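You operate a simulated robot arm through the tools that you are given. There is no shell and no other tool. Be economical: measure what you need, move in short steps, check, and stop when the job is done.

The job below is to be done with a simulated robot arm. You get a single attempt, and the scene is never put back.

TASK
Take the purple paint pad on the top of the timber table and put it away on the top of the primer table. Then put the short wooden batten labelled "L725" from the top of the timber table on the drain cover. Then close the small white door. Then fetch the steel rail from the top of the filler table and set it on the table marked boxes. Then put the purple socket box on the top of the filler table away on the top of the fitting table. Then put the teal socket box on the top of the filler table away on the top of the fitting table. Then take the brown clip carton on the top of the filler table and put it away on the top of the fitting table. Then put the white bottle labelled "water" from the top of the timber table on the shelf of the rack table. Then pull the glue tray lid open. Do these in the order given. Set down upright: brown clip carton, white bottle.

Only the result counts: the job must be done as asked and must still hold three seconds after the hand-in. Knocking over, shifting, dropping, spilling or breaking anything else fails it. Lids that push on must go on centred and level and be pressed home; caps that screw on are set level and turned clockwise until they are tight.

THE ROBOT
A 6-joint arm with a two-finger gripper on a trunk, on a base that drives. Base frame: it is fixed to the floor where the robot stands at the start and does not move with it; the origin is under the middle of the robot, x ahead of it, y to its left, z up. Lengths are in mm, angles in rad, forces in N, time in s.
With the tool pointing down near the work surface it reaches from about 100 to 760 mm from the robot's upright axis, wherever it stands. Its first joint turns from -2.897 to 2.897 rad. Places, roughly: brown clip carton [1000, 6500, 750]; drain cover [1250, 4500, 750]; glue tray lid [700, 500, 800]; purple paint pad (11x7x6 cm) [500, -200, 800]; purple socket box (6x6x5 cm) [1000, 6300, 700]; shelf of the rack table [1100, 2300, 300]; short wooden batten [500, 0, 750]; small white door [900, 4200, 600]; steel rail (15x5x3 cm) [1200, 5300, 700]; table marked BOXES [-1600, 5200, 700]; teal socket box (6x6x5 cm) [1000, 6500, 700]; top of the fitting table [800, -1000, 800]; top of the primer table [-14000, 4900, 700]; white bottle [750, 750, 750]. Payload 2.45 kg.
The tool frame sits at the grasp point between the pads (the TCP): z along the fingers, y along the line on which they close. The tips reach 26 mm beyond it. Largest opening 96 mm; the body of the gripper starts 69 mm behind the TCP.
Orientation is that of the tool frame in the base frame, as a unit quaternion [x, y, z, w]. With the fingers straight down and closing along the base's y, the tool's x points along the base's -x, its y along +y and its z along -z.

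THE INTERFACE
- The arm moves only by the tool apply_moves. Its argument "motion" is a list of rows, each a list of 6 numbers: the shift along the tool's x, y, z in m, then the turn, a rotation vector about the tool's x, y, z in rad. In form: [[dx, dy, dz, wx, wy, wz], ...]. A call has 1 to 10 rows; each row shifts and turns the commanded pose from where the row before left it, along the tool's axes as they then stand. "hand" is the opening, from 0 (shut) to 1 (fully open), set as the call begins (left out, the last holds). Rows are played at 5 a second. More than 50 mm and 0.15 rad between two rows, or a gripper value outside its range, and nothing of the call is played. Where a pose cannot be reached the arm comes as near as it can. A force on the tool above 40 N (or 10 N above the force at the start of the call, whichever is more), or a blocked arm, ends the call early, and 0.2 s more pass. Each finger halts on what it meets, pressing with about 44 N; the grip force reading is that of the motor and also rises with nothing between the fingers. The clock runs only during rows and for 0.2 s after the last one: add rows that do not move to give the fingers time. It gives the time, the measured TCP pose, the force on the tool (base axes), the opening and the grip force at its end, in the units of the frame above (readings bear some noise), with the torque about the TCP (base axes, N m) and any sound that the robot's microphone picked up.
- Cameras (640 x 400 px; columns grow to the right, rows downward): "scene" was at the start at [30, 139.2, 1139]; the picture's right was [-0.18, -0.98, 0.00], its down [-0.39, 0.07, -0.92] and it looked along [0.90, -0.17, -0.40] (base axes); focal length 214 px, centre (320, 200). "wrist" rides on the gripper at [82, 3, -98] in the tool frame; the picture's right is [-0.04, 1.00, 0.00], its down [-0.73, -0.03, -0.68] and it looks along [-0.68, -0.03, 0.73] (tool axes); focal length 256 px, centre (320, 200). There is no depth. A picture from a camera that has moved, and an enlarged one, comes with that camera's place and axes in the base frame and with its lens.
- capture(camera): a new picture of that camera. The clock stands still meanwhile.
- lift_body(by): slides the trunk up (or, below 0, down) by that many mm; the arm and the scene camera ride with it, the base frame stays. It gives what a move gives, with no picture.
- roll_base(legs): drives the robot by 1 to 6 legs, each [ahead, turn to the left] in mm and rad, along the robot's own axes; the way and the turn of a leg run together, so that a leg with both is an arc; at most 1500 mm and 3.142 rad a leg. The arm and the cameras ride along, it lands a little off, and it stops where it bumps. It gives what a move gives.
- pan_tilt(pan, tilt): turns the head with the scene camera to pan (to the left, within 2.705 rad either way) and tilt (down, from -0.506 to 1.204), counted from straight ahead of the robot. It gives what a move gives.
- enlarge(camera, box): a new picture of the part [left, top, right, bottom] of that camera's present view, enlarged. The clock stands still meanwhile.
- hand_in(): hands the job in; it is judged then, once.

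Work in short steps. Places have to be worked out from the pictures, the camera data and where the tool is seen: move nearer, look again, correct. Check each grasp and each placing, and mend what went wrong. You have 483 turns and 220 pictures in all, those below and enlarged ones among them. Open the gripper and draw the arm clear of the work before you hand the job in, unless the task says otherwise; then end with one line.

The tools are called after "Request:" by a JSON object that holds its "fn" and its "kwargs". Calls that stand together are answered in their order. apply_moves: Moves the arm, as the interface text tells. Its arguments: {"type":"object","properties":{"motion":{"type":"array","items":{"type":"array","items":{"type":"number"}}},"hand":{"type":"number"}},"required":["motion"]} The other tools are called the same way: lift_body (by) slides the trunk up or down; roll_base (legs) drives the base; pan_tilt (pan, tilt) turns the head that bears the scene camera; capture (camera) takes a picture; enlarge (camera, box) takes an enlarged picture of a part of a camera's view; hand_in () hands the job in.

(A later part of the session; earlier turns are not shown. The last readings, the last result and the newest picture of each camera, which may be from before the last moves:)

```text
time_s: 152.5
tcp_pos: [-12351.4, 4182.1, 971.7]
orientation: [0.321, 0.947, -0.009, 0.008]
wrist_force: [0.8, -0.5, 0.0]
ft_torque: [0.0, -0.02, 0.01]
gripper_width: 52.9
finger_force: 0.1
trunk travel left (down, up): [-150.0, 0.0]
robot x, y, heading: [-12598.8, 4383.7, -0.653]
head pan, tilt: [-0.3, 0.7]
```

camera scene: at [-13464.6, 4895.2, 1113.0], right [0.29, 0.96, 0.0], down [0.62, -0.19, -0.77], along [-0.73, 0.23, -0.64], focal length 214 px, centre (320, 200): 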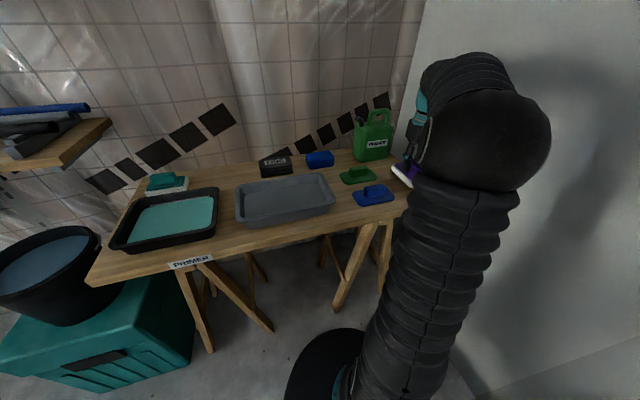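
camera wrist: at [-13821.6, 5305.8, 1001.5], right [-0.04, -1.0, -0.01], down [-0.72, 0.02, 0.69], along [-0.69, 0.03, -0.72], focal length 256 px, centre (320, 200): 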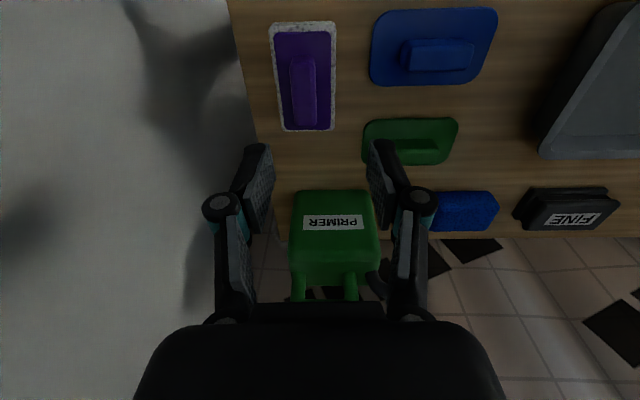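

Request:
{"fn": "roll_base", "kwargs": {"legs": [[0, 0.592], [1500, 0], [1500, 0], [856, 0]]}}

```text
time_s: 172.7
tcp_pos: [-8426.6, 4068.1, 971.6]
orientation: [0.031, 0.999, -0.007, 0.011]
wrist_force: [-0.6, 0.5, 0.1]
ft_torque: [-0.01, 0.0, -0.03]
gripper_width: 52.8
finger_force: 0.0
trunk travel left (down, up): [-150.0, 0.0]
robot x, y, heading: [-8744.7, 4094.9, -0.059]
head pan, tilt: [-0.3, 0.7]
```

Through the opening; heading to (-2850, 2900) next.

Request:
{"fn": "roll_base", "kwargs": {"legs": [[0, -0.141], [1500, 0], [1500, 0], [1500, 0], [1500, 0]]}}

```text
time_s: 202.0
tcp_pos: [-2515.1, 2876.1, 970.8]
orientation: [0.081, 0.997, -0.007, 0.011]
wrist_force: [-0.8, -0.1, -1.1]
ft_torque: [0.01, -0.01, -0.01]
gripper_width: 52.8
finger_force: 0.1
trunk travel left (down, up): [-150.0, 0.0]
robot x, y, heading: [-2825.8, 2936.3, -0.161]
head pan, tilt: [-0.3, 0.7]
```

Turning right to go along x≈-2850 down to y≈-450.

Request:
{"fn": "roll_base", "kwargs": {"legs": [[0, -1.416], [1500, 0], [1500, 0], [380, 0]]}}

```text
time_s: 221.9
tcp_pos: [-2913.1, -763.2, 972.2]
orientation: [0.712, 0.702, -0.011, 0.004]
wrist_force: [-0.9, -0.1, 0.2]
ft_torque: [0.01, -0.01, -0.01]
gripper_width: 52.8
finger_force: 0.1
trunk travel left (down, up): [-150.0, 0.0]
robot x, y, heading: [-2899.4, -445.2, -1.583]
head pan, tilt: [-0.3, 0.7]
```

Request:
{"fn": "roll_base", "kwargs": {"legs": [[0, 1.723], [1500, 0], [1320, 0], [0, -0.14]]}}

Request:
{"fn": "pan_tilt", "kwargs": {"pan": -0.1, "tilt": 0.5}}

Request:
{"fn": "capture", "kwargs": {"camera": "scene"}}

Request:
{"fn": "capture", "kwargs": {"camera": "wrist"}}

```text
time_s: 240.3
tcp_pos: [202.2, -150.5, 971.2]
orientation: [0.017, 1.0, -0.006, 0.01]
wrist_force: [0.5, -0.1, -0.8]
ft_torque: [0.02, -0.02, -0.01]
gripper_width: 52.9
finger_force: 0.0
trunk travel left (down, up): [-150.0, 0.0]
robot x, y, heading: [-114.3, -132.6, -0.035]
head pan, tilt: [-0.3, 0.7]
```

```text
time_s: 241.0
tcp_pos: [203.1, -150.9, 971.2]
orientation: [0.017, 1.0, -0.006, 0.01]
wrist_force: [0.3, 0.4, 0.1]
ft_torque: [-0.01, 0.03, -0.03]
gripper_width: 52.8
finger_force: 0.1
trunk travel left (down, up): [-150.0, 0.0]
robot x, y, heading: [-113.6, -129.9, -0.036]
head pan, tilt: [-0.099, 0.499]
```

```text
184 pictures are left
camera scene: at [-79.5, 14.4, 1130.6], right [-0.13, -0.99, 0.0], down [-0.47, 0.06, -0.88], along [0.87, -0.12, -0.48], focal length 214 px, centre (320, 200)
```

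scene: 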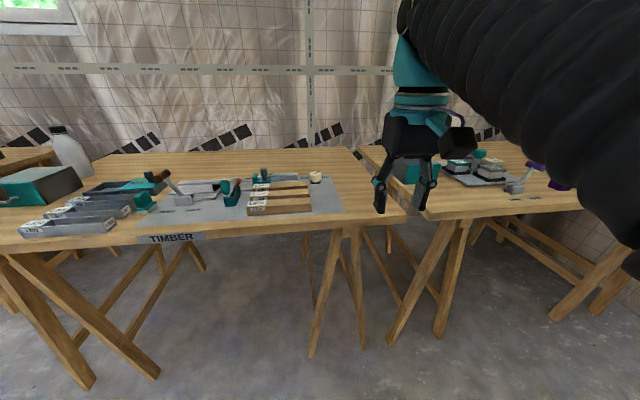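

```text
183 pictures are left
camera wrist: at [119.4, -143.5, 1067.2], right [0.07, 1.0, -0.01], down [0.72, -0.04, 0.69], along [0.69, -0.06, -0.72], focal length 256 px, centre (320, 200)
```

wrist: 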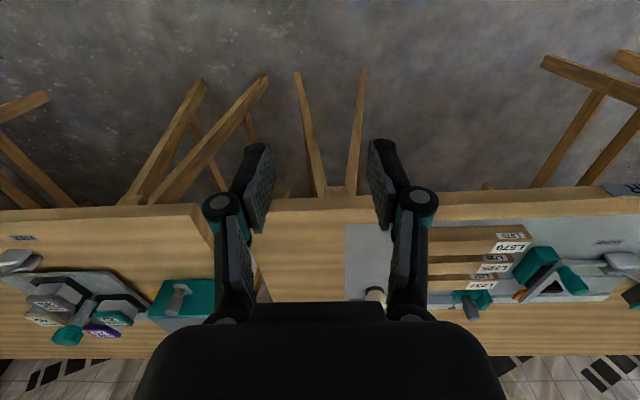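

I enlarge the battens and work out their places.

Request:
{"fn": "enlarge", "kwargs": {"camera": "scene", "box": [130, 150, 350, 250]}}

```text
2.91 times, centred on (240, 200) of scene
camera zoom: at [-79.5, 14.4, 1130.6], right [-0.13, -0.99, 0.0], down [-0.47, 0.06, -0.88], along [0.87, -0.12, -0.48], focal length 624 px, centre (553, 200)
```

zoom: 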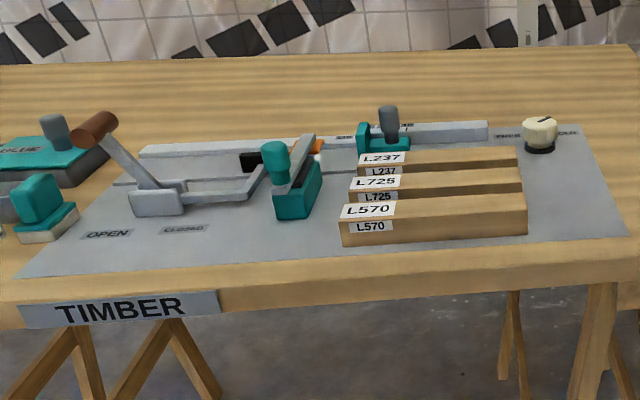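

L725 is the middle batten, centred around (530, 60). I drive 110 mm ahead, rotate the tool to close along x and go above the batten.

Request:
{"fn": "roll_base", "kwargs": {"legs": [[110, 0.036]]}}

Request:
{"fn": "apply_moves", "kwargs": {"motion": [[0, 0, 0, 0, 0, 0.15], [0, 0, 0, 0, 0, 0.15], [0, 0, 0, 0, 0, 0.15], [0, 0, 0, 0, 0, 0.15], [0, 0, 0, 0, 0, 0.15], [0, 0, 0, 0, 0, 0.15], [0, 0, 0, 0, 0, 0.15], [0, 0, 0, 0, 0, 0.15], [0, 0, 0, 0, 0, 0.15], [0, 0, 0, 0, 0, 0.15]], "hand": 1}}

```text
time_s: 242.2
tcp_pos: [314.2, -143.8, 971.5]
orientation: [0.001, 1.0, -0.006, 0.011]
wrist_force: [0.0, -0.1, -0.6]
ft_torque: [-0.01, 0.01, 0.0]
gripper_width: 52.8
finger_force: 0.1
trunk travel left (down, up): [-150.0, 0.0]
robot x, y, heading: [-5.1, -133.9, -0.003]
head pan, tilt: [-0.099, 0.499]
```

```text
time_s: 244.4
tcp_pos: [314.7, -143.2, 970.7]
orientation: [0.683, 0.731, 0.002, 0.011]
wrist_force: [0.3, -0.4, 0.2]
ft_torque: [-0.02, 0.0, -0.02]
gripper_width: 95.9
finger_force: 0.0
trunk travel left (down, up): [-150.0, 0.0]
robot x, y, heading: [-5.2, -130.8, -0.006]
head pan, tilt: [-0.099, 0.499]
```

I level the tool, square it to x and move above the batten.

Request:
{"fn": "apply_moves", "kwargs": {"motion": [[0, 0, 0, 0.018, 0.0134, 0.068], [0.029, 0.031, 0, 0, 0, 0], [0.029, 0.031, 0, 0, 0, 0], [0.029, 0.031, 0, 0, 0, 0], [0.029, 0.031, 0, 0, 0, 0], [0.029, 0.031, 0, 0, 0, 0], [0.029, 0.031, 0, 0, 0, 0], [0.029, 0.031, 0.01, 0, 0, 0], [0, 0, 0.02, 0, 0, 0]]}}

Request:
{"fn": "capture", "kwargs": {"camera": "wrist"}}

Request:
{"fn": "enlarge", "kwargs": {"camera": "scene", "box": [160, 80, 360, 220]}}

```text
time_s: 246.4
tcp_pos: [529.2, 60.8, 942.5]
orientation: [0.706, 0.708, 0.001, 0.0]
wrist_force: [-0.5, 0.1, 0.4]
ft_torque: [-0.02, 0.02, 0.0]
gripper_width: 95.7
finger_force: 0.1
trunk travel left (down, up): [-150.0, 0.0]
robot x, y, heading: [-4.5, -133.4, -0.002]
head pan, tilt: [-0.099, 0.499]
```

```text
181 pictures are left
camera wrist: at [532.7, 143.3, 1040.5], right [1.0, -0.04, 0.0], down [-0.03, -0.73, 0.68], along [-0.02, -0.68, -0.73], focal length 256 px, centre (320, 200)
```

wrist: 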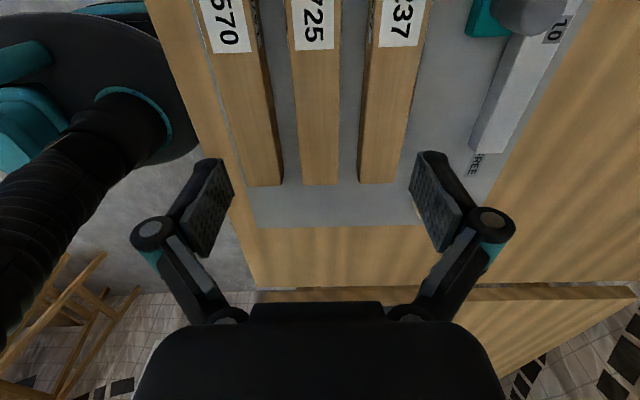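

```text
2.86 times, centred on (260, 150) of scene
camera zoom: at [27.2, 13.5, 1130.7], right [-0.1, -0.99, 0.0], down [-0.48, 0.05, -0.88], along [0.87, -0.09, -0.48], focal length 613 px, centre (491, 343)
```

zoom: 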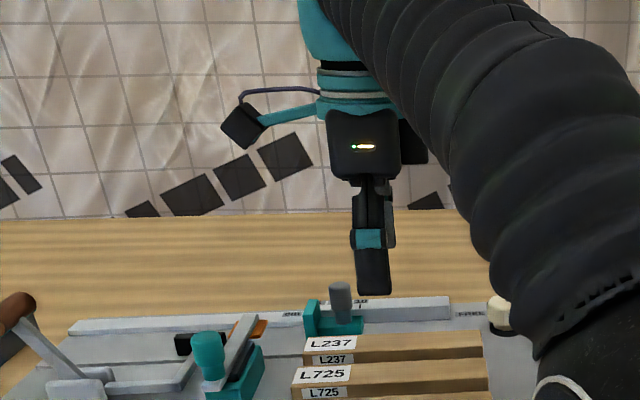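

Battens are ~41 mm wide at ~66 mm pitch, L725 centred x≈528. I narrow the opening to ~57 mm, shift to the batten's middle and descend to z≈860.

Request:
{"fn": "apply_moves", "kwargs": {"motion": [[-0.01, -0.001, 0.02, 0, 0, 0], [0, 0, 0.03, 0, 0, 0], [0, 0, 0.03, 0, 0, 0], [0, 0, 0, 0, 0, 0]], "hand": 0.6}}

Request:
{"fn": "capture", "kwargs": {"camera": "wrist"}}

Request:
{"fn": "enlarge", "kwargs": {"camera": "scene", "box": [200, 140, 340, 240]}}

```text
time_s: 247.4
tcp_pos: [529.8, 49.8, 861.8]
orientation: [0.707, 0.708, 0.001, 0.001]
wrist_force: [-0.8, -0.5, -0.4]
ft_torque: [-0.02, 0.01, 0.01]
gripper_width: 57.6
finger_force: 0.0
trunk travel left (down, up): [-150.0, 0.0]
robot x, y, heading: [-1.6, -135.6, -0.004]
head pan, tilt: [-0.099, 0.499]
```

```text
179 pictures are left
camera wrist: at [532.7, 132.5, 959.0], right [1.0, -0.04, 0.0], down [-0.03, -0.73, 0.68], along [-0.02, -0.68, -0.73], focal length 256 px, centre (320, 200)
```

wrist: 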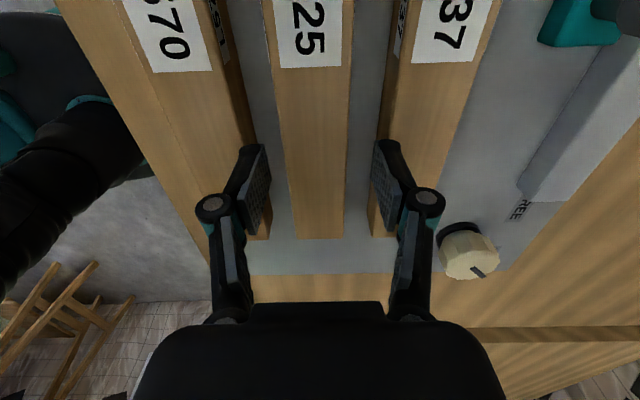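

```text
4.00 times, centred on (270, 190) of scene
camera zoom: at [27.2, 13.5, 1130.7], right [-0.1, -0.99, 0.0], down [-0.48, 0.05, -0.88], along [0.87, -0.09, -0.48], focal length 858 px, centre (520, 240)
```

zoom: 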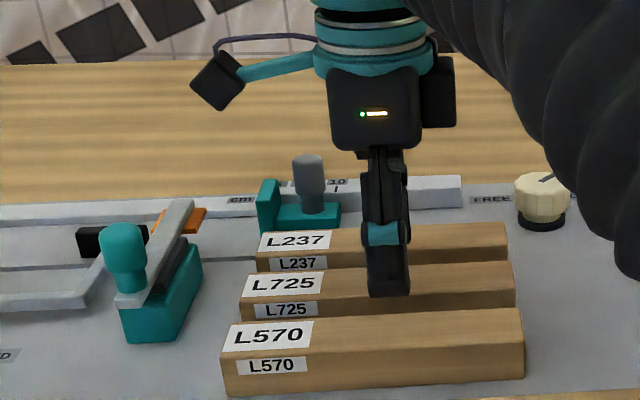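

Aligned within 2 mm. I shift and descend 30 mm, tips into the gaps, then look.

Request:
{"fn": "apply_moves", "kwargs": {"motion": [[0, -0.002, 0.005, 0, 0, 0], [0, 0, 0.01, 0, 0, 0], [0, 0, 0.01, 0, 0, 0], [0, 0, 0.006, 0, 0, 0]]}}

Request:
{"fn": "capture", "kwargs": {"camera": "wrist"}}

Request:
{"fn": "enlarge", "kwargs": {"camera": "scene", "box": [200, 140, 340, 240]}}

```text
time_s: 248.4
tcp_pos: [526.6, 49.3, 828.7]
orientation: [0.707, 0.708, -0.001, 0.0]
wrist_force: [-0.5, -1.4, 7.8]
ft_torque: [-0.01, 0.02, -0.01]
gripper_width: 74.2
finger_force: 5.0
trunk travel left (down, up): [-150.0, 0.0]
robot x, y, heading: [-3.1, -132.6, -0.004]
head pan, tilt: [-0.099, 0.499]
```

```text
177 pictures are left
camera wrist: at [531.0, 132.6, 926.4], right [1.0, -0.04, 0.0], down [-0.03, -0.73, 0.68], along [-0.03, -0.68, -0.73], focal length 256 px, centre (320, 200)
```

wrist: 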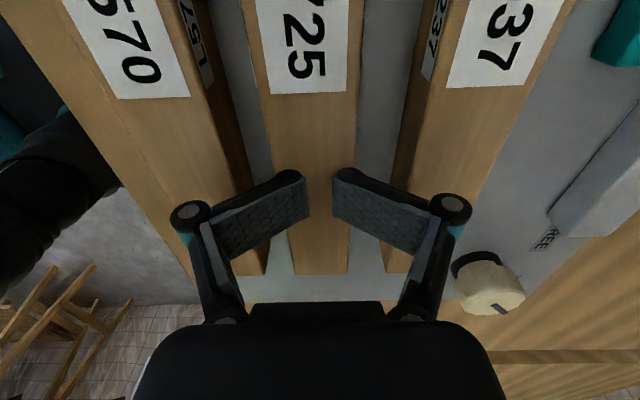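

```text
4.00 times, centred on (270, 190) of scene
camera zoom: at [27.0, 13.4, 1130.4], right [-0.1, -0.99, 0.0], down [-0.48, 0.05, -0.88], along [0.87, -0.09, -0.48], focal length 858 px, centre (520, 240)
```

zoom: 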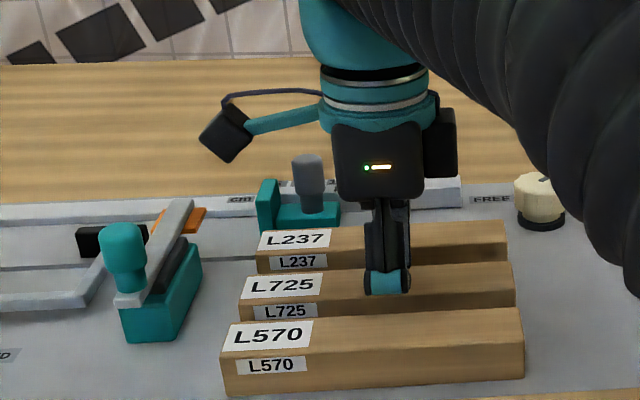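

The tips landed on the neighbouring battens (finger ends are ~14 mm thick) and folded inward. Batten top is z≈825, L725 centre x≈524.5. I raise, narrow the opening to ~46 mm and re-centre.

Request:
{"fn": "apply_moves", "kwargs": {"motion": [[0, 0, -0.015, 0, 0, 0], [0, 0, -0.02, 0, 0, 0]]}}

Request:
{"fn": "apply_moves", "kwargs": {"motion": [[0, -0.003, 0, 0, 0, 0], [0, 0, 0, 0, 0, 0], [0, 0, 0, 0, 0, 0]], "hand": 0.48}}

Request:
{"fn": "capture", "kwargs": {"camera": "wrist"}}

```text
time_s: 249.0
tcp_pos: [529.5, 48.8, 864.8]
orientation: [0.707, 0.707, 0.0, 0.001]
wrist_force: [-0.3, -0.3, 0.3]
ft_torque: [-0.05, 0.0, -0.01]
gripper_width: 64.2
finger_force: 0.0
trunk travel left (down, up): [-150.0, 0.0]
robot x, y, heading: [-2.6, -135.9, -0.003]
head pan, tilt: [-0.099, 0.499]
```

```text
time_s: 249.8
tcp_pos: [525.7, 48.3, 867.7]
orientation: [0.706, 0.708, 0.001, 0.001]
wrist_force: [0.2, 0.3, -0.6]
ft_torque: [0.0, -0.03, -0.02]
gripper_width: 46.0
finger_force: 0.0
trunk travel left (down, up): [-150.0, 0.0]
robot x, y, heading: [-6.1, -133.2, -0.001]
head pan, tilt: [-0.099, 0.499]
```

```text
175 pictures are left
camera wrist: at [528.5, 131.3, 964.3], right [1.0, -0.04, 0.0], down [-0.03, -0.73, 0.68], along [-0.02, -0.68, -0.73], focal length 256 px, centre (320, 200)
```

wrist: 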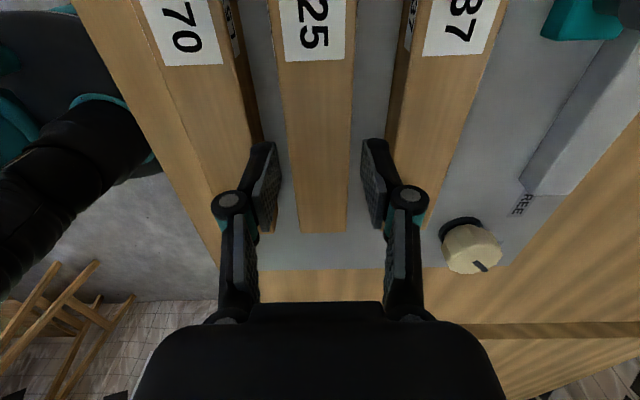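

Now the tips fit the gaps. I descend 28 mm and check the readings.

Request:
{"fn": "apply_moves", "kwargs": {"motion": [[0, 0, 0.01, 0, 0, 0], [0, 0, 0.01, 0, 0, 0], [0, 0, 0.008, 0, 0, 0]]}}

Request:
{"fn": "capture", "kwargs": {"camera": "wrist"}}

```text
time_s: 250.6
tcp_pos: [524.9, 50.2, 838.7]
orientation: [0.706, 0.709, 0.001, 0.0]
wrist_force: [-0.7, 0.1, 0.3]
ft_torque: [0.0, -0.02, -0.01]
gripper_width: 45.9
finger_force: 0.0
trunk travel left (down, up): [-150.0, 0.0]
robot x, y, heading: [-4.3, -135.3, -0.005]
head pan, tilt: [-0.099, 0.499]
```

```text
174 pictures are left
camera wrist: at [527.2, 132.7, 936.8], right [1.0, -0.04, 0.0], down [-0.03, -0.73, 0.68], along [-0.02, -0.68, -0.73], focal length 256 px, centre (320, 200)
```

wrist: 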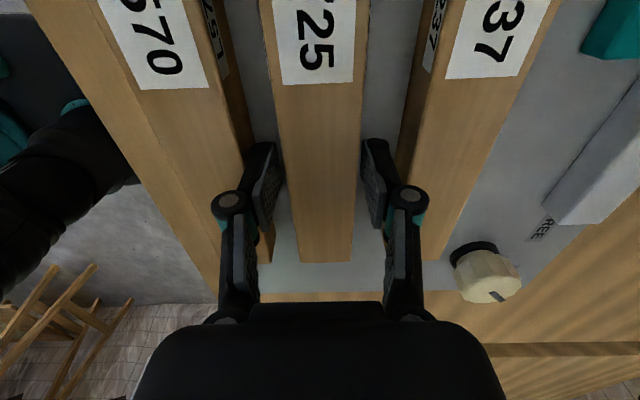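

Clean so far. I go 9 mm deeper, then close.

Request:
{"fn": "apply_moves", "kwargs": {"motion": [[0, 0, 0.005, 0, 0, 0], [0, 0, 0.004, 0, 0, 0]]}}

Request:
{"fn": "apply_moves", "kwargs": {"motion": [[0, 0, 0, 0, 0, 0], [0, 0, 0, 0, 0, 0], [0, 0, 0, 0, 0, 0]], "hand": 0}}

Request:
{"fn": "capture", "kwargs": {"camera": "wrist"}}

```text
time_s: 251.2
tcp_pos: [524.8, 50.3, 829.1]
orientation: [0.707, 0.707, 0.001, 0.0]
wrist_force: [-0.6, 0.3, -0.2]
ft_torque: [-0.01, -0.02, 0.02]
gripper_width: 45.9
finger_force: 0.1
trunk travel left (down, up): [-150.0, 0.0]
robot x, y, heading: [-4.0, -135.5, -0.008]
head pan, tilt: [-0.099, 0.499]
```

```text
time_s: 252.0
tcp_pos: [524.9, 50.8, 829.7]
orientation: [0.706, 0.708, 0.001, 0.001]
wrist_force: [-1.2, 0.9, 0.7]
ft_torque: [0.01, 0.03, 0.0]
gripper_width: 37.1
finger_force: 44.2
trunk travel left (down, up): [-150.0, 0.0]
robot x, y, heading: [-3.0, -133.5, -0.002]
head pan, tilt: [-0.099, 0.499]
```

```text
173 pictures are left
camera wrist: at [527.7, 132.8, 927.1], right [1.0, -0.04, 0.0], down [-0.03, -0.73, 0.68], along [-0.02, -0.68, -0.73], focal length 256 px, centre (320, 200)
```

wrist: 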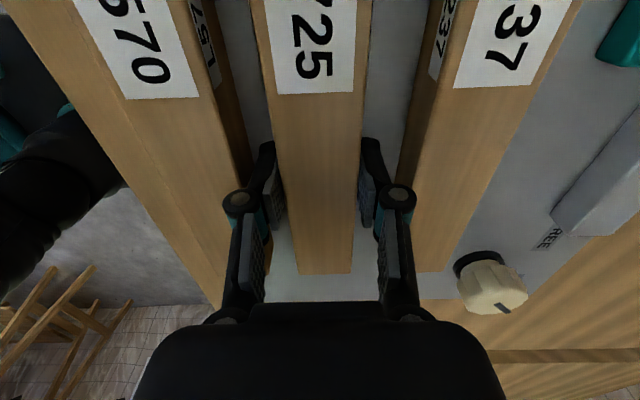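

Gripped at 37 mm. I lift straight up and check.

Request:
{"fn": "apply_moves", "kwargs": {"motion": [[0, 0, -0.01, 0, 0, 0], [0, 0, -0.02, 0, 0, 0], [0, 0, -0.03, 0, 0, 0], [0, 0, -0.03, 0, 0, 0], [0, 0, -0.03, 0, 0, 0]]}}

Request:
{"fn": "capture", "kwargs": {"camera": "scene"}}

Request:
{"fn": "capture", "kwargs": {"camera": "wrist"}}

```text
time_s: 253.2
tcp_pos: [524.8, 50.5, 948.3]
orientation: [0.706, 0.708, 0.0, 0.0]
wrist_force: [-0.2, -0.5, -1.5]
ft_torque: [0.0, 0.01, 0.02]
gripper_width: 37.4
finger_force: 44.3
trunk travel left (down, up): [-150.0, 0.0]
robot x, y, heading: [-3.5, -130.8, -0.0]
head pan, tilt: [-0.099, 0.499]
```

```text
172 pictures are left
camera scene: at [27.3, 13.6, 1130.6], right [-0.1, -0.99, 0.0], down [-0.48, 0.05, -0.88], along [0.87, -0.09, -0.48], focal length 214 px, centre (320, 200)
```

scene: 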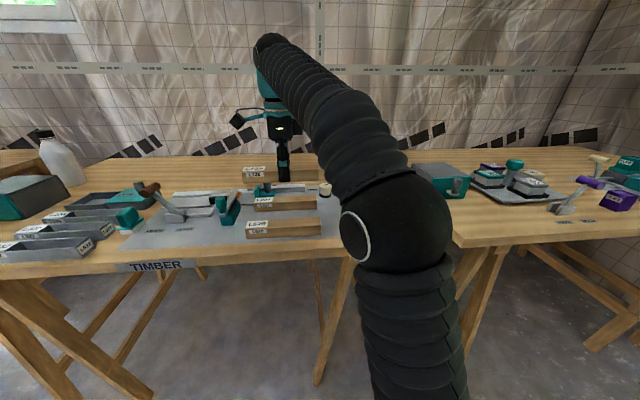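

```text
171 pictures are left
camera wrist: at [528.9, 132.9, 1046.2], right [1.0, -0.04, 0.0], down [-0.03, -0.73, 0.68], along [-0.02, -0.68, -0.73], focal length 256 px, centre (320, 200)
```

wrist: 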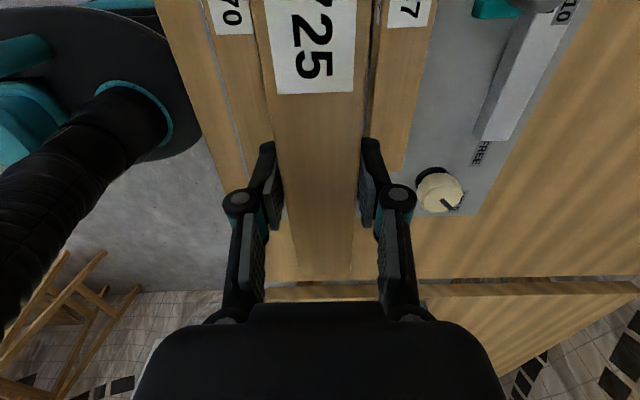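

L725 is lifted cleanly. I tuck the arm, back off, turn left and drive along +y, then look for the drain cover.

Request:
{"fn": "apply_moves", "kwargs": {"motion": [[-0.03, -0.039, -0.005, 0, 0, 0], [-0.03, -0.039, -0.005, 0, 0, 0], [-0.03, -0.039, -0.005, 0, 0, 0], [-0.03, -0.039, -0.005, 0, 0, 0], [-0.03, -0.039, -0.005, 0, 0, 0]]}}

Request:
{"fn": "roll_base", "kwargs": {"legs": [[-250, 0], [0, 1.571], [1500, 0], [1000, 0]]}}

Request:
{"fn": "pan_tilt", "kwargs": {"pan": -0.5, "tilt": 0.35}}

Request:
{"fn": "capture", "kwargs": {"camera": "scene"}}

```text
time_s: 254.4
tcp_pos: [331.6, -98.4, 975.4]
orientation: [0.707, 0.708, 0.001, 0.0]
wrist_force: [0.3, -0.4, -1.4]
ft_torque: [-0.03, 0.08, -0.01]
gripper_width: 37.1
finger_force: 43.9
trunk travel left (down, up): [-150.0, 0.0]
robot x, y, heading: [-4.8, -131.0, -0.004]
head pan, tilt: [-0.099, 0.499]
```

```text
time_s: 272.2
tcp_pos: [-373.8, 2759.1, 975.9]
orientation: [-0.023, 1.0, 0.001, 0.0]
wrist_force: [-0.9, 0.2, -0.4]
ft_torque: [0.01, 0.0, 0.0]
gripper_width: 37.0
finger_force: 43.7
trunk travel left (down, up): [-150.0, 0.0]
robot x, y, heading: [-321.8, 2425.3, 1.611]
head pan, tilt: [-0.099, 0.499]
```

```text
time_s: 273.1
tcp_pos: [-372.5, 2759.5, 975.3]
orientation: [-0.022, 1.0, 0.0, 0.0]
wrist_force: [-0.2, 0.1, -0.5]
ft_torque: [0.0, -0.01, 0.0]
gripper_width: 37.1
finger_force: 43.5
trunk travel left (down, up): [-150.0, 0.0]
robot x, y, heading: [-325.8, 2423.5, 1.607]
head pan, tilt: [-0.499, 0.351]
```

```text
170 pictures are left
camera scene: at [-438.9, 2441.6, 1144.3], right [0.9, -0.44, 0.0], down [-0.15, -0.31, -0.94], along [0.42, 0.84, -0.34], focal length 214 px, centre (320, 200)
```

scene: 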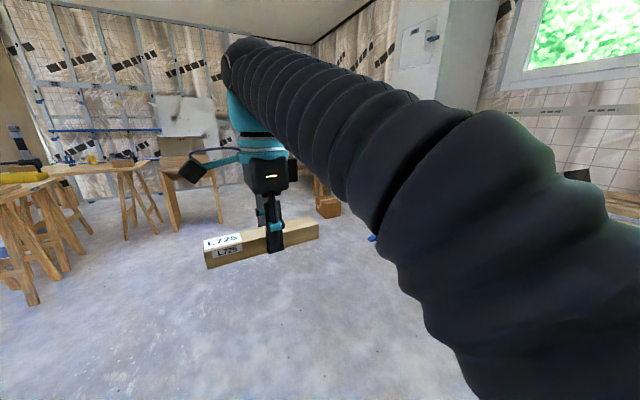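

The arm hides the right side. I drive on to y≈3950 and turn right to face +x.

Request:
{"fn": "roll_base", "kwargs": {"legs": [[0, -0.1], [1500, 0], [0, -1.5]]}}

Request:
{"fn": "pan_tilt", "kwargs": {"pan": 0.3, "tilt": 0.35}}

Request:
{"fn": "capture", "kwargs": {"camera": "scene"}}

```text
time_s: 284.8
tcp_pos: [105.7, 3963.4, 975.5]
orientation: [0.711, 0.704, 0.001, 0.001]
wrist_force: [0.7, 0.0, -0.9]
ft_torque: [-0.03, -0.02, 0.0]
gripper_width: 37.1
finger_force: 44.1
trunk travel left (down, up): [-150.0, 0.0]
robot x, y, heading: [-228.7, 3936.8, -0.015]
head pan, tilt: [-0.499, 0.351]
```

```text
time_s: 285.9
tcp_pos: [105.3, 3964.0, 975.6]
orientation: [0.711, 0.703, 0.001, 0.0]
wrist_force: [-1.3, 0.9, 0.0]
ft_torque: [-0.02, 0.0, 0.0]
gripper_width: 36.9
finger_force: 44.5
trunk travel left (down, up): [-150.0, 0.0]
robot x, y, heading: [-228.5, 3932.6, -0.021]
head pan, tilt: [0.3, 0.351]
```

```text
169 pictures are left
camera scene: at [-198.6, 4115.7, 1144.4], right [0.28, -0.96, 0.0], down [-0.33, -0.1, -0.94], along [0.9, 0.26, -0.34], focal length 214 px, centre (320, 200)
```

scene: 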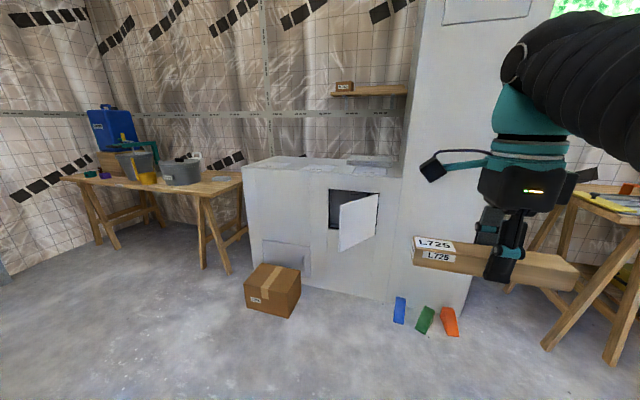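

The white block with the open door is ahead. I enlarge it to find the drain cover.

Request:
{"fn": "enlarge", "kwargs": {"camera": "scene", "box": [230, 130, 430, 330]}}

```text
2.00 times, centred on (330, 230) of scene
camera zoom: at [-198.6, 4115.7, 1144.4], right [0.28, -0.96, 0.0], down [-0.33, -0.1, -0.94], along [0.9, 0.26, -0.34], focal length 429 px, centre (300, 140)
```

zoom: 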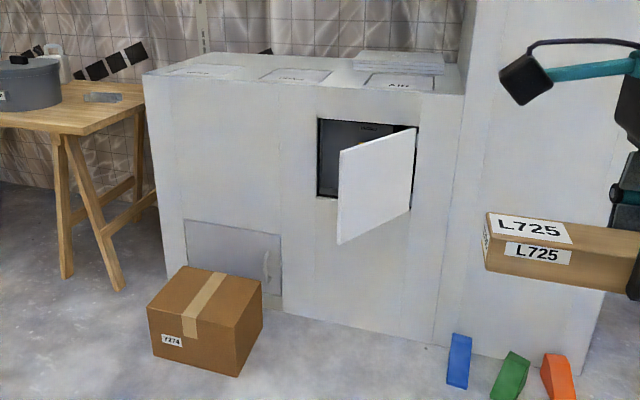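

The middle outlined panel near (1170, 4530) is likely the drain cover. I drive closer, to about (350, 4350), to read the labels.

Request:
{"fn": "roll_base", "kwargs": {"legs": [[0, 0.645], [700, 0], [0, -0.625]]}}

Request:
{"fn": "pan_tilt", "kwargs": {"pan": 0.2, "tilt": 0.45}}

Request:
{"fn": "capture", "kwargs": {"camera": "scene"}}

```text
time_s: 293.3
tcp_pos: [687.1, 4406.7, 976.7]
orientation: [0.699, 0.715, 0.001, 0.0]
wrist_force: [-0.5, -0.1, -1.1]
ft_torque: [-0.03, 0.0, 0.01]
gripper_width: 37.2
finger_force: 44.0
trunk travel left (down, up): [-150.0, 0.0]
robot x, y, heading: [352.2, 4366.6, 0.022]
head pan, tilt: [0.3, 0.351]
```

```text
time_s: 294.0
tcp_pos: [688.3, 4406.7, 976.1]
orientation: [0.698, 0.716, 0.001, 0.001]
wrist_force: [0.5, 0.1, -2.0]
ft_torque: [0.02, 0.03, 0.0]
gripper_width: 37.4
finger_force: 43.8
trunk travel left (down, up): [-150.0, 0.0]
robot x, y, heading: [352.4, 4363.9, 0.018]
head pan, tilt: [0.201, 0.45]
```

```text
167 pictures are left
camera scene: at [379.9, 4539.5, 1135.2], right [0.22, -0.98, 0.0], down [-0.42, -0.1, -0.9], along [0.88, 0.2, -0.43], focal length 214 px, centre (320, 200)
```

scene: 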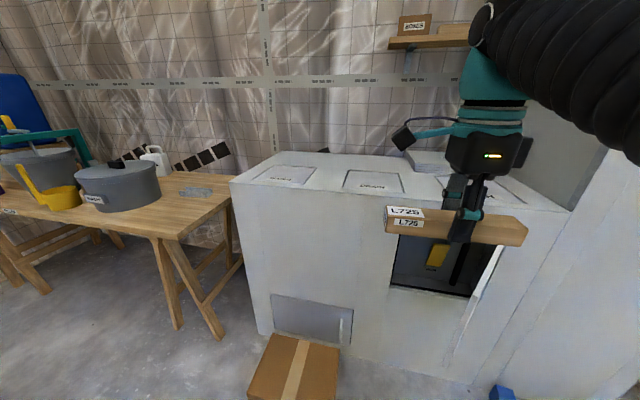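

The middle panel reads DRAIN: about x 1060–1266, y 4410–4620, block top z≈852. I move to about (560, 4240), clear of the box on the floor, to bring it within reach.

Request:
{"fn": "roll_base", "kwargs": {"legs": [[0, -0.556], [242, 0], [0, 0.54]]}}

Request:
{"fn": "pan_tilt", "kwargs": {"pan": 0.3, "tilt": 0.6}}

Request:
{"fn": "capture", "kwargs": {"camera": "scene"}}

Request:
{"fn": "capture", "kwargs": {"camera": "wrist"}}

```text
time_s: 298.9
tcp_pos: [899.5, 4270.5, 975.4]
orientation: [0.707, 0.707, 0.001, 0.001]
wrist_force: [-0.3, 0.9, -1.2]
ft_torque: [0.0, 0.02, -0.04]
gripper_width: 37.0
finger_force: 43.8
trunk travel left (down, up): [-150.0, 0.0]
robot x, y, heading: [564.8, 4235.3, -0.001]
head pan, tilt: [0.201, 0.45]
```

```text
time_s: 299.6
tcp_pos: [900.8, 4270.6, 976.3]
orientation: [0.707, 0.707, 0.0, 0.0]
wrist_force: [-0.7, 0.2, -0.6]
ft_torque: [0.0, -0.02, -0.03]
gripper_width: 37.3
finger_force: 43.6
trunk travel left (down, up): [-150.0, 0.0]
robot x, y, heading: [566.8, 4235.3, -0.003]
head pan, tilt: [0.3, 0.6]
```

```text
166 pictures are left
camera scene: at [589.8, 4417.4, 1121.6], right [0.29, -0.96, 0.0], down [-0.54, -0.17, -0.83], along [0.79, 0.24, -0.56], focal length 214 px, centre (320, 200)
```

scene: 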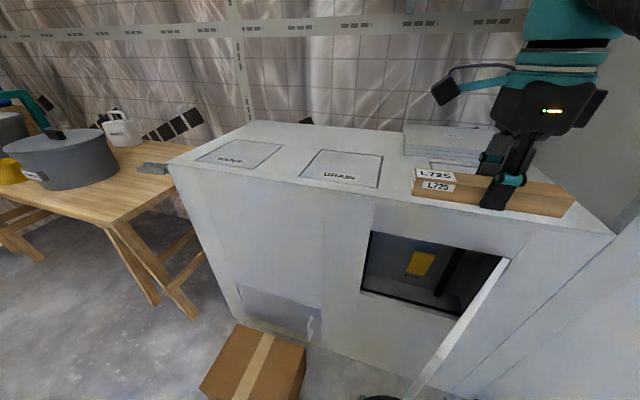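

```text
165 pictures are left
camera wrist: at [903.3, 4352.5, 1073.5], right [1.0, -0.04, 0.0], down [-0.03, -0.73, 0.68], along [-0.02, -0.68, -0.73], focal length 256 px, centre (320, 200)
```

wrist: 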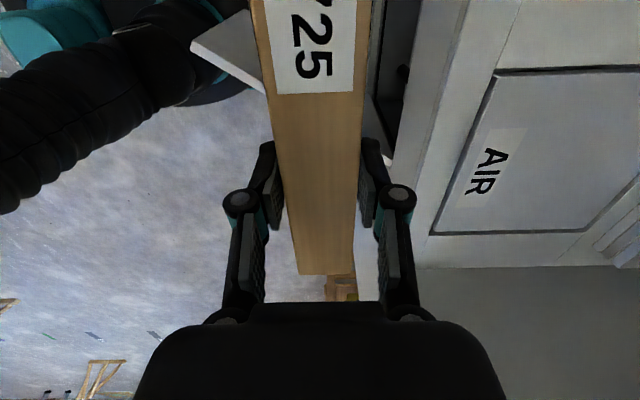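

DRAIN panel centre ≈ (1160, 4515). I carry the batten over its near part, (1110, 4513), lowering slightly on the way.

Request:
{"fn": "apply_moves", "kwargs": {"motion": [[0.0346, 0.0299, 0.003, 0, 0, 0], [0.0346, 0.0299, 0.003, 0, 0, 0], [0.0346, 0.0299, 0.003, 0, 0, 0], [0.0346, 0.0299, 0.006, 0, 0, 0], [0.0346, 0.0299, 0.008, 0, 0, 0], [0.0346, 0.0299, 0.01, 0, 0, 0], [0.0346, 0.0299, 0.01, 0, 0, 0]]}}

Request:
{"fn": "capture", "kwargs": {"camera": "scene"}}

```text
time_s: 301.2
tcp_pos: [1111.9, 4516.1, 934.8]
orientation: [0.706, 0.708, 0.001, 0.001]
wrist_force: [-0.6, -0.7, 0.0]
ft_torque: [0.04, -0.08, 0.0]
gripper_width: 37.2
finger_force: 43.7
trunk travel left (down, up): [-150.0, 0.0]
robot x, y, heading: [563.9, 4238.4, -0.005]
head pan, tilt: [0.3, 0.6]
```

```text
164 pictures are left
camera scene: at [589.5, 4417.2, 1121.6], right [0.29, -0.96, 0.0], down [-0.54, -0.17, -0.83], along [0.79, 0.24, -0.56], focal length 214 px, centre (320, 200)
```

scene: 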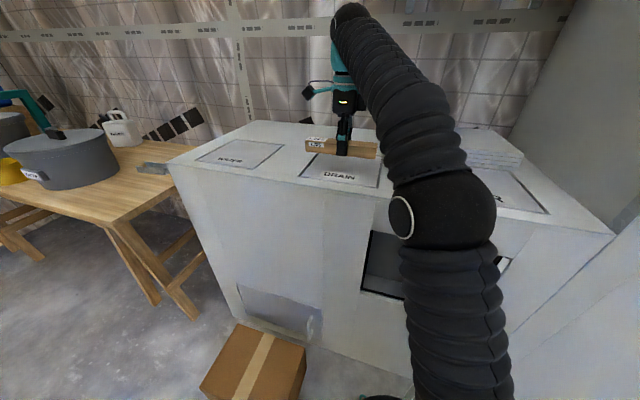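

Over the panel. I lower until contact.

Request:
{"fn": "apply_moves", "kwargs": {"motion": [[0, 0, 0.015, 0, 0, 0], [0, 0, 0.012, 0, 0, 0], [0, 0, 0.005, 0, 0, 0], [0, 0, 0.004, 0, 0, 0]]}}

Request:
{"fn": "enlarge", "kwargs": {"camera": "scene", "box": [270, 100, 410, 200]}}

```text
time_s: 302.2
tcp_pos: [1109.9, 4512.4, 896.3]
orientation: [0.706, 0.708, 0.001, 0.001]
wrist_force: [-0.2, -0.1, -0.8]
ft_torque: [-0.01, 0.0, -0.02]
gripper_width: 37.2
finger_force: 43.7
trunk travel left (down, up): [-150.0, 0.0]
robot x, y, heading: [568.6, 4235.8, -0.001]
head pan, tilt: [0.3, 0.6]
```

```text
4.00 times, centred on (340, 150) of scene
camera zoom: at [589.9, 4417.6, 1121.6], right [0.29, -0.96, 0.0], down [-0.54, -0.17, -0.82], along [0.79, 0.24, -0.57], focal length 858 px, centre (240, 400)
```

zoom: 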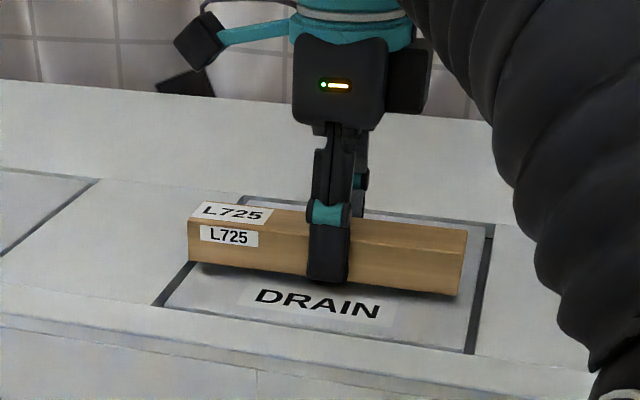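

Batten hovers just above the cover; I shift 6 mm toward -y to centre it and lower the last bit.

Request:
{"fn": "apply_moves", "kwargs": {"motion": [[-0.006, 0, 0, 0, 0, 0], [0, 0, 0.004, 0, 0, 0], [0, 0, 0.003, 0, 0, 0]]}}

```text
time_s: 303.0
tcp_pos: [1110.1, 4506.5, 890.5]
orientation: [0.706, 0.708, 0.001, 0.001]
wrist_force: [0.5, 0.8, -0.7]
ft_torque: [-0.01, 0.04, -0.01]
gripper_width: 37.1
finger_force: 44.0
trunk travel left (down, up): [-150.0, 0.0]
robot x, y, heading: [564.9, 4237.1, -0.003]
head pan, tilt: [0.3, 0.6]
```

Request:
{"fn": "apply_moves", "kwargs": {"motion": [[0, 0, 0.003, 0, 0, 0], [0, 0, 0.003, 0, 0, 0], [0, 0, 0.003, 0, 0, 0]]}}

Request:
{"fn": "enlarge", "kwargs": {"camera": "scene", "box": [270, 100, 410, 200]}}

```text
time_s: 303.8
tcp_pos: [1108.6, 4505.4, 885.3]
orientation: [0.707, 0.707, 0.005, 0.002]
wrist_force: [9.7, 0.8, 36.9]
ft_torque: [-0.03, -0.17, -0.03]
gripper_width: 37.8
finger_force: 43.8
trunk travel left (down, up): [-150.0, 0.0]
robot x, y, heading: [565.0, 4238.1, -0.003]
head pan, tilt: [0.3, 0.6]
```

```text
4.00 times, centred on (340, 150) of scene
camera zoom: at [589.1, 4416.7, 1122.3], right [0.29, -0.96, 0.0], down [-0.54, -0.16, -0.83], along [0.79, 0.24, -0.56], focal length 858 px, centre (240, 400)
```

zoom: 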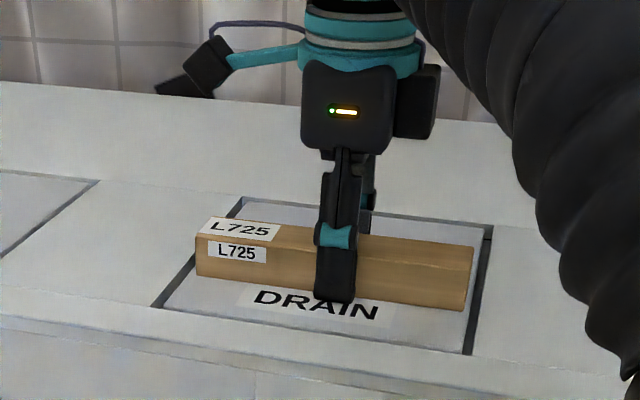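

Contact made (37 N). I ease up 2 mm, open and rise.

Request:
{"fn": "apply_moves", "kwargs": {"motion": [[0, 0, -0.003, 0, 0, 0]]}}

Request:
{"fn": "apply_moves", "kwargs": {"motion": [[0, 0, 0, 0, 0, 0], [0, 0, 0, 0, 0, 0]], "hand": 0.6}}

Request:
{"fn": "apply_moves", "kwargs": {"motion": [[0, 0, -0.02, 0, 0, 0], [0, 0, -0.03, 0, 0, 0]]}}

Request:
{"fn": "enlarge", "kwargs": {"camera": "scene", "box": [270, 100, 410, 200]}}

```text
time_s: 304.2
tcp_pos: [1109.2, 4505.9, 884.1]
orientation: [0.707, 0.707, 0.001, 0.001]
wrist_force: [7.6, -3.4, 28.9]
ft_torque: [0.62, -0.17, -0.03]
gripper_width: 37.1
finger_force: 44.2
trunk travel left (down, up): [-150.0, 0.0]
robot x, y, heading: [567.7, 4236.4, -0.006]
head pan, tilt: [0.3, 0.6]
```

```text
time_s: 304.8
tcp_pos: [1109.0, 4507.6, 882.4]
orientation: [0.706, 0.708, -0.001, 0.001]
wrist_force: [0.4, 0.8, 0.3]
ft_torque: [-0.01, 0.02, -0.02]
gripper_width: 57.4
finger_force: 0.1
trunk travel left (down, up): [-150.0, 0.0]
robot x, y, heading: [568.5, 4236.1, 0.0]
head pan, tilt: [0.3, 0.6]
```

```text
time_s: 305.4
tcp_pos: [1110.4, 4507.6, 932.5]
orientation: [0.706, 0.708, 0.0, 0.0]
wrist_force: [0.0, 0.1, -0.9]
ft_torque: [-0.01, -0.01, 0.01]
gripper_width: 57.7
finger_force: 0.0
trunk travel left (down, up): [-150.0, 0.0]
robot x, y, heading: [567.2, 4234.3, -0.001]
head pan, tilt: [0.3, 0.6]
```

```text
4.00 times, centred on (340, 150) of scene
camera zoom: at [589.9, 4417.5, 1121.5], right [0.29, -0.96, 0.0], down [-0.54, -0.17, -0.82], along [0.79, 0.24, -0.57], focal length 858 px, centre (240, 400)
```

zoom: 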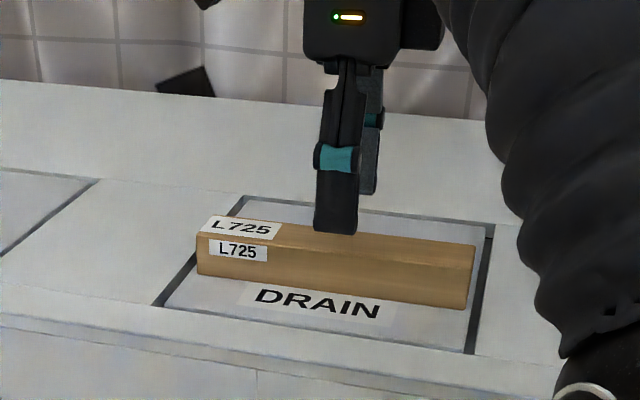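

The batten lies flat on the DRAIN cover. Now the door: hinge near (1010, 4100), free edge near (780, 4290). I retract the arm, close the fingers and back the robot off 270 mm.

Request:
{"fn": "apply_moves", "kwargs": {"motion": [[-0.0346, -0.0299, -0.006, 0, 0, 0], [-0.0346, -0.0299, -0.006, 0, 0, 0], [-0.0346, -0.0299, -0.006, 0, 0, 0], [-0.0346, -0.0299, -0.006, 0, 0, 0], [-0.0346, -0.0299, -0.006, 0, 0, 0], [-0.0346, -0.0299, -0.006, 0, 0, 0], [-0.0346, -0.0299, -0.006, 0, 0, 0]]}}

Request:
{"fn": "roll_base", "kwargs": {"legs": [[-270, 0]]}}

Request:
{"fn": "pan_tilt", "kwargs": {"pan": 0.2, "tilt": 0.6}}

Request:
{"fn": "apply_moves", "kwargs": {"motion": [[0, 0, 0, -0.14, 0, 0], [0, 0, 0, -0.14, 0, 0], [0, 0, 0, -0.14, 0, 0], [0, 0, 0, -0.14, 0, 0], [0, 0, 0, -0.14, 0, 0], [0, 0, 0, -0.14, 0, 0], [0, 0, 0, -0.14, 0, 0], [0, 0, 0, -0.14, 0, 0], [0, 0, 0, -0.14, 0, 0]], "hand": 0}}

Request:
{"fn": "capture", "kwargs": {"camera": "scene"}}

```text
time_s: 307.0
tcp_pos: [895.9, 4261.0, 972.3]
orientation: [0.707, 0.707, 0.0, 0.001]
wrist_force: [0.0, 0.9, -0.6]
ft_torque: [0.02, 0.06, -0.01]
gripper_width: 57.3
finger_force: 0.0
trunk travel left (down, up): [-150.0, 0.0]
robot x, y, heading: [564.2, 4239.6, -0.002]
head pan, tilt: [0.3, 0.6]
```

```text
time_s: 308.9
tcp_pos: [633.0, 4265.4, 973.5]
orientation: [0.703, 0.711, 0.001, 0.0]
wrist_force: [-0.2, 0.5, -0.9]
ft_torque: [0.0, 0.04, 0.03]
gripper_width: 57.8
finger_force: 0.0
trunk travel left (down, up): [-150.0, 0.0]
robot x, y, heading: [306.7, 4235.5, 0.01]
head pan, tilt: [0.3, 0.6]
```

```text
time_s: 309.5
tcp_pos: [631.9, 4264.6, 973.2]
orientation: [0.704, 0.71, 0.001, 0.001]
wrist_force: [0.1, 0.0, 0.2]
ft_torque: [0.02, 0.0, -0.01]
gripper_width: 57.7
finger_force: 0.0
trunk travel left (down, up): [-150.0, 0.0]
robot x, y, heading: [301.9, 4237.3, 0.006]
head pan, tilt: [0.201, 0.6]
```

```text
time_s: 311.5
tcp_pos: [632.7, 4264.8, 973.6]
orientation: [0.567, 0.574, 0.42, 0.416]
wrist_force: [-0.5, -0.4, -0.1]
ft_torque: [0.03, 0.02, -0.01]
gripper_width: 0.0
finger_force: 28.8
trunk travel left (down, up): [-150.0, 0.0]
robot x, y, heading: [305.1, 4235.5, 0.006]
head pan, tilt: [0.201, 0.6]
```

```text
160 pictures are left
camera scene: at [327.0, 4408.6, 1121.6], right [0.21, -0.98, 0.0], down [-0.55, -0.12, -0.83], along [0.81, 0.17, -0.56], focal length 214 px, centre (320, 200)
```

scene: 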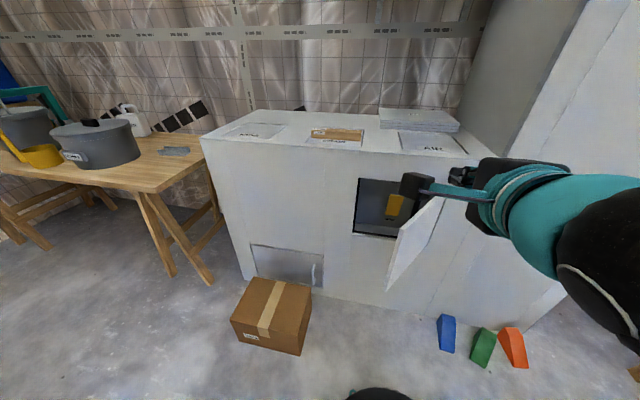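

The tool now points forward. I lower it to z≈655 at y≈4262, in front of the door.

Request:
{"fn": "apply_moves", "kwargs": {"motion": [[0, -0.043, 0.0135, 0, 0, 0], [0, -0.043, 0.0135, 0, 0, 0], [0, -0.043, 0.0135, 0, 0, 0], [0, -0.043, 0.0135, 0, 0, 0], [0, -0.043, 0.0135, 0, 0, 0], [0, -0.043, 0.0135, 0, 0, 0], [0, -0.043, 0.0135, 0, 0, 0]]}}

Request:
{"fn": "capture", "kwargs": {"camera": "scene"}}

Request:
{"fn": "capture", "kwargs": {"camera": "wrist"}}

```text
time_s: 313.1
tcp_pos: [649.3, 4274.5, 842.9]
orientation: [0.568, 0.574, 0.419, 0.415]
wrist_force: [0.2, -0.6, -0.3]
ft_torque: [-0.04, 0.0, -0.02]
gripper_width: 0.1
finger_force: 28.0
out of reach, approached as far as the arm can: row 3, 4, 5, 6, 7
trunk travel left (down, up): [-150.0, 0.0]
robot x, y, heading: [302.0, 4236.8, 0.008]
head pan, tilt: [0.201, 0.6]
```

```text
159 pictures are left
camera scene: at [326.9, 4408.5, 1121.6], right [0.21, -0.98, 0.0], down [-0.55, -0.12, -0.83], along [0.81, 0.17, -0.56], focal length 214 px, centre (320, 200)
```

scene: 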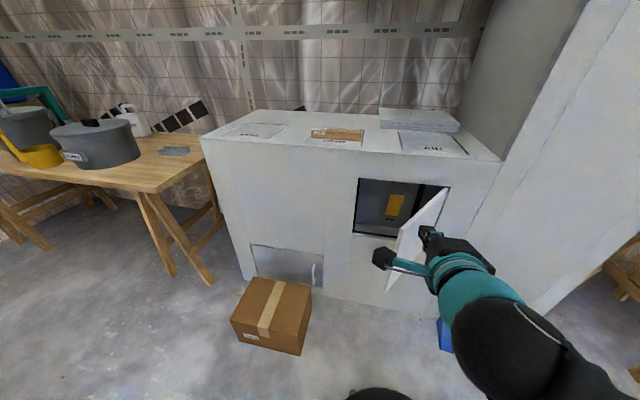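

```text
158 pictures are left
camera wrist: at [556.0, 4355.1, 875.9], right [0.31, -0.04, 0.95], down [-0.65, -0.74, 0.18], along [0.7, -0.67, -0.25], focal length 256 px, centre (320, 200)
```

wrist: 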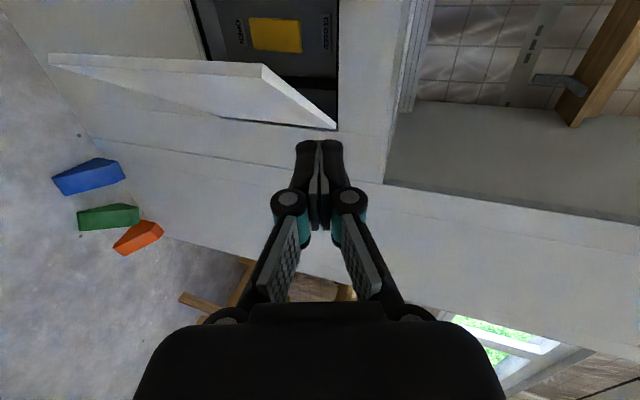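

The arm can't fold that low; I lower the trunk by 150 mm.

Request:
{"fn": "lift_body", "kwargs": {"by": -150}}

Request:
{"fn": "capture", "kwargs": {"camera": "scene"}}

```text
time_s: 314.9
tcp_pos: [649.2, 4274.4, 693.6]
orientation: [0.569, 0.574, 0.419, 0.414]
wrist_force: [0.3, 0.4, -0.3]
ft_torque: [-0.02, -0.01, 0.02]
gripper_width: 0.1
finger_force: 28.4
trunk travel left (down, up): [0.0, 150.0]
robot x, y, heading: [300.2, 4238.2, 0.006]
head pan, tilt: [0.201, 0.6]
```

```text
157 pictures are left
camera scene: at [326.9, 4408.5, 971.6], right [0.21, -0.98, 0.0], down [-0.55, -0.12, -0.83], along [0.81, 0.17, -0.56], focal length 214 px, centre (320, 200)
```

scene: 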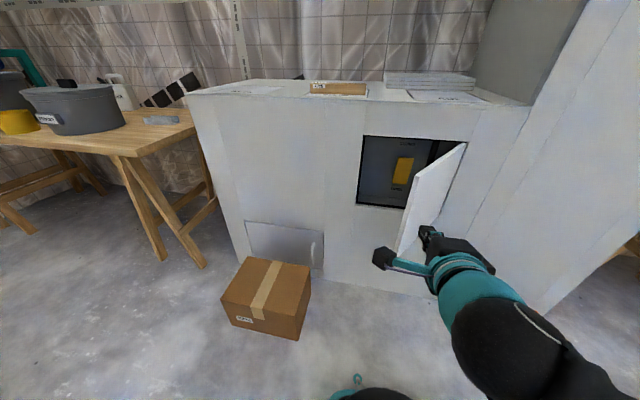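

TCP is at z≈694, within the door's height. I shift 25 mm toward the hinge side and move forward to near contact.

Request:
{"fn": "apply_moves", "kwargs": {"motion": [[-0.025, 0, 0, 0, 0, 0], [0, 0.0135, 0.043, 0, 0, 0], [0, 0.0135, 0.043, 0, 0, 0]]}}

Request:
{"fn": "capture", "kwargs": {"camera": "scene"}}

Request:
{"fn": "capture", "kwargs": {"camera": "wrist"}}

```text
time_s: 315.7
tcp_pos: [737.7, 4250.6, 692.2]
orientation: [0.569, 0.574, 0.42, 0.413]
wrist_force: [0.0, 0.1, -0.2]
ft_torque: [0.02, -0.02, -0.01]
gripper_width: 0.0
finger_force: 28.9
trunk travel left (down, up): [0.0, 150.0]
robot x, y, heading: [303.9, 4237.3, 0.007]
head pan, tilt: [0.201, 0.6]
```

```text
156 pictures are left
camera scene: at [326.7, 4408.5, 971.5], right [0.21, -0.98, 0.0], down [-0.55, -0.12, -0.83], along [0.81, 0.17, -0.56], focal length 214 px, centre (320, 200)
```

scene: 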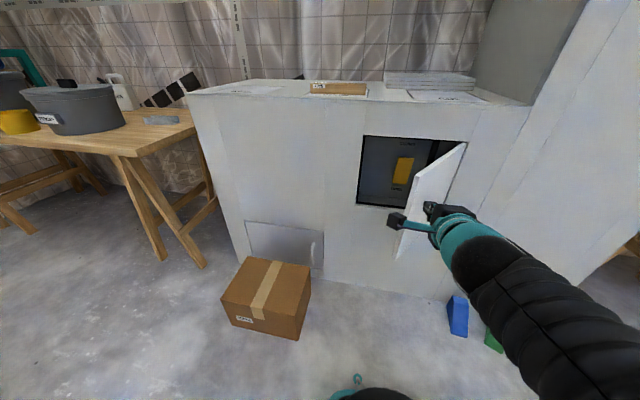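

```text
155 pictures are left
camera wrist: at [644.9, 4331.1, 724.8], right [0.31, -0.04, 0.95], down [-0.65, -0.74, 0.18], along [0.7, -0.67, -0.25], focal length 256 px, centre (320, 200)
```

wrist: 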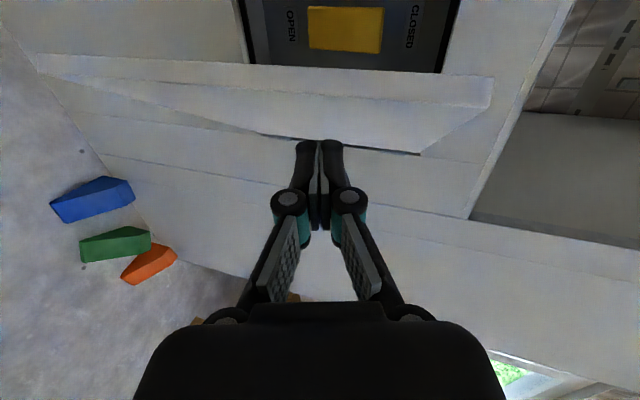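

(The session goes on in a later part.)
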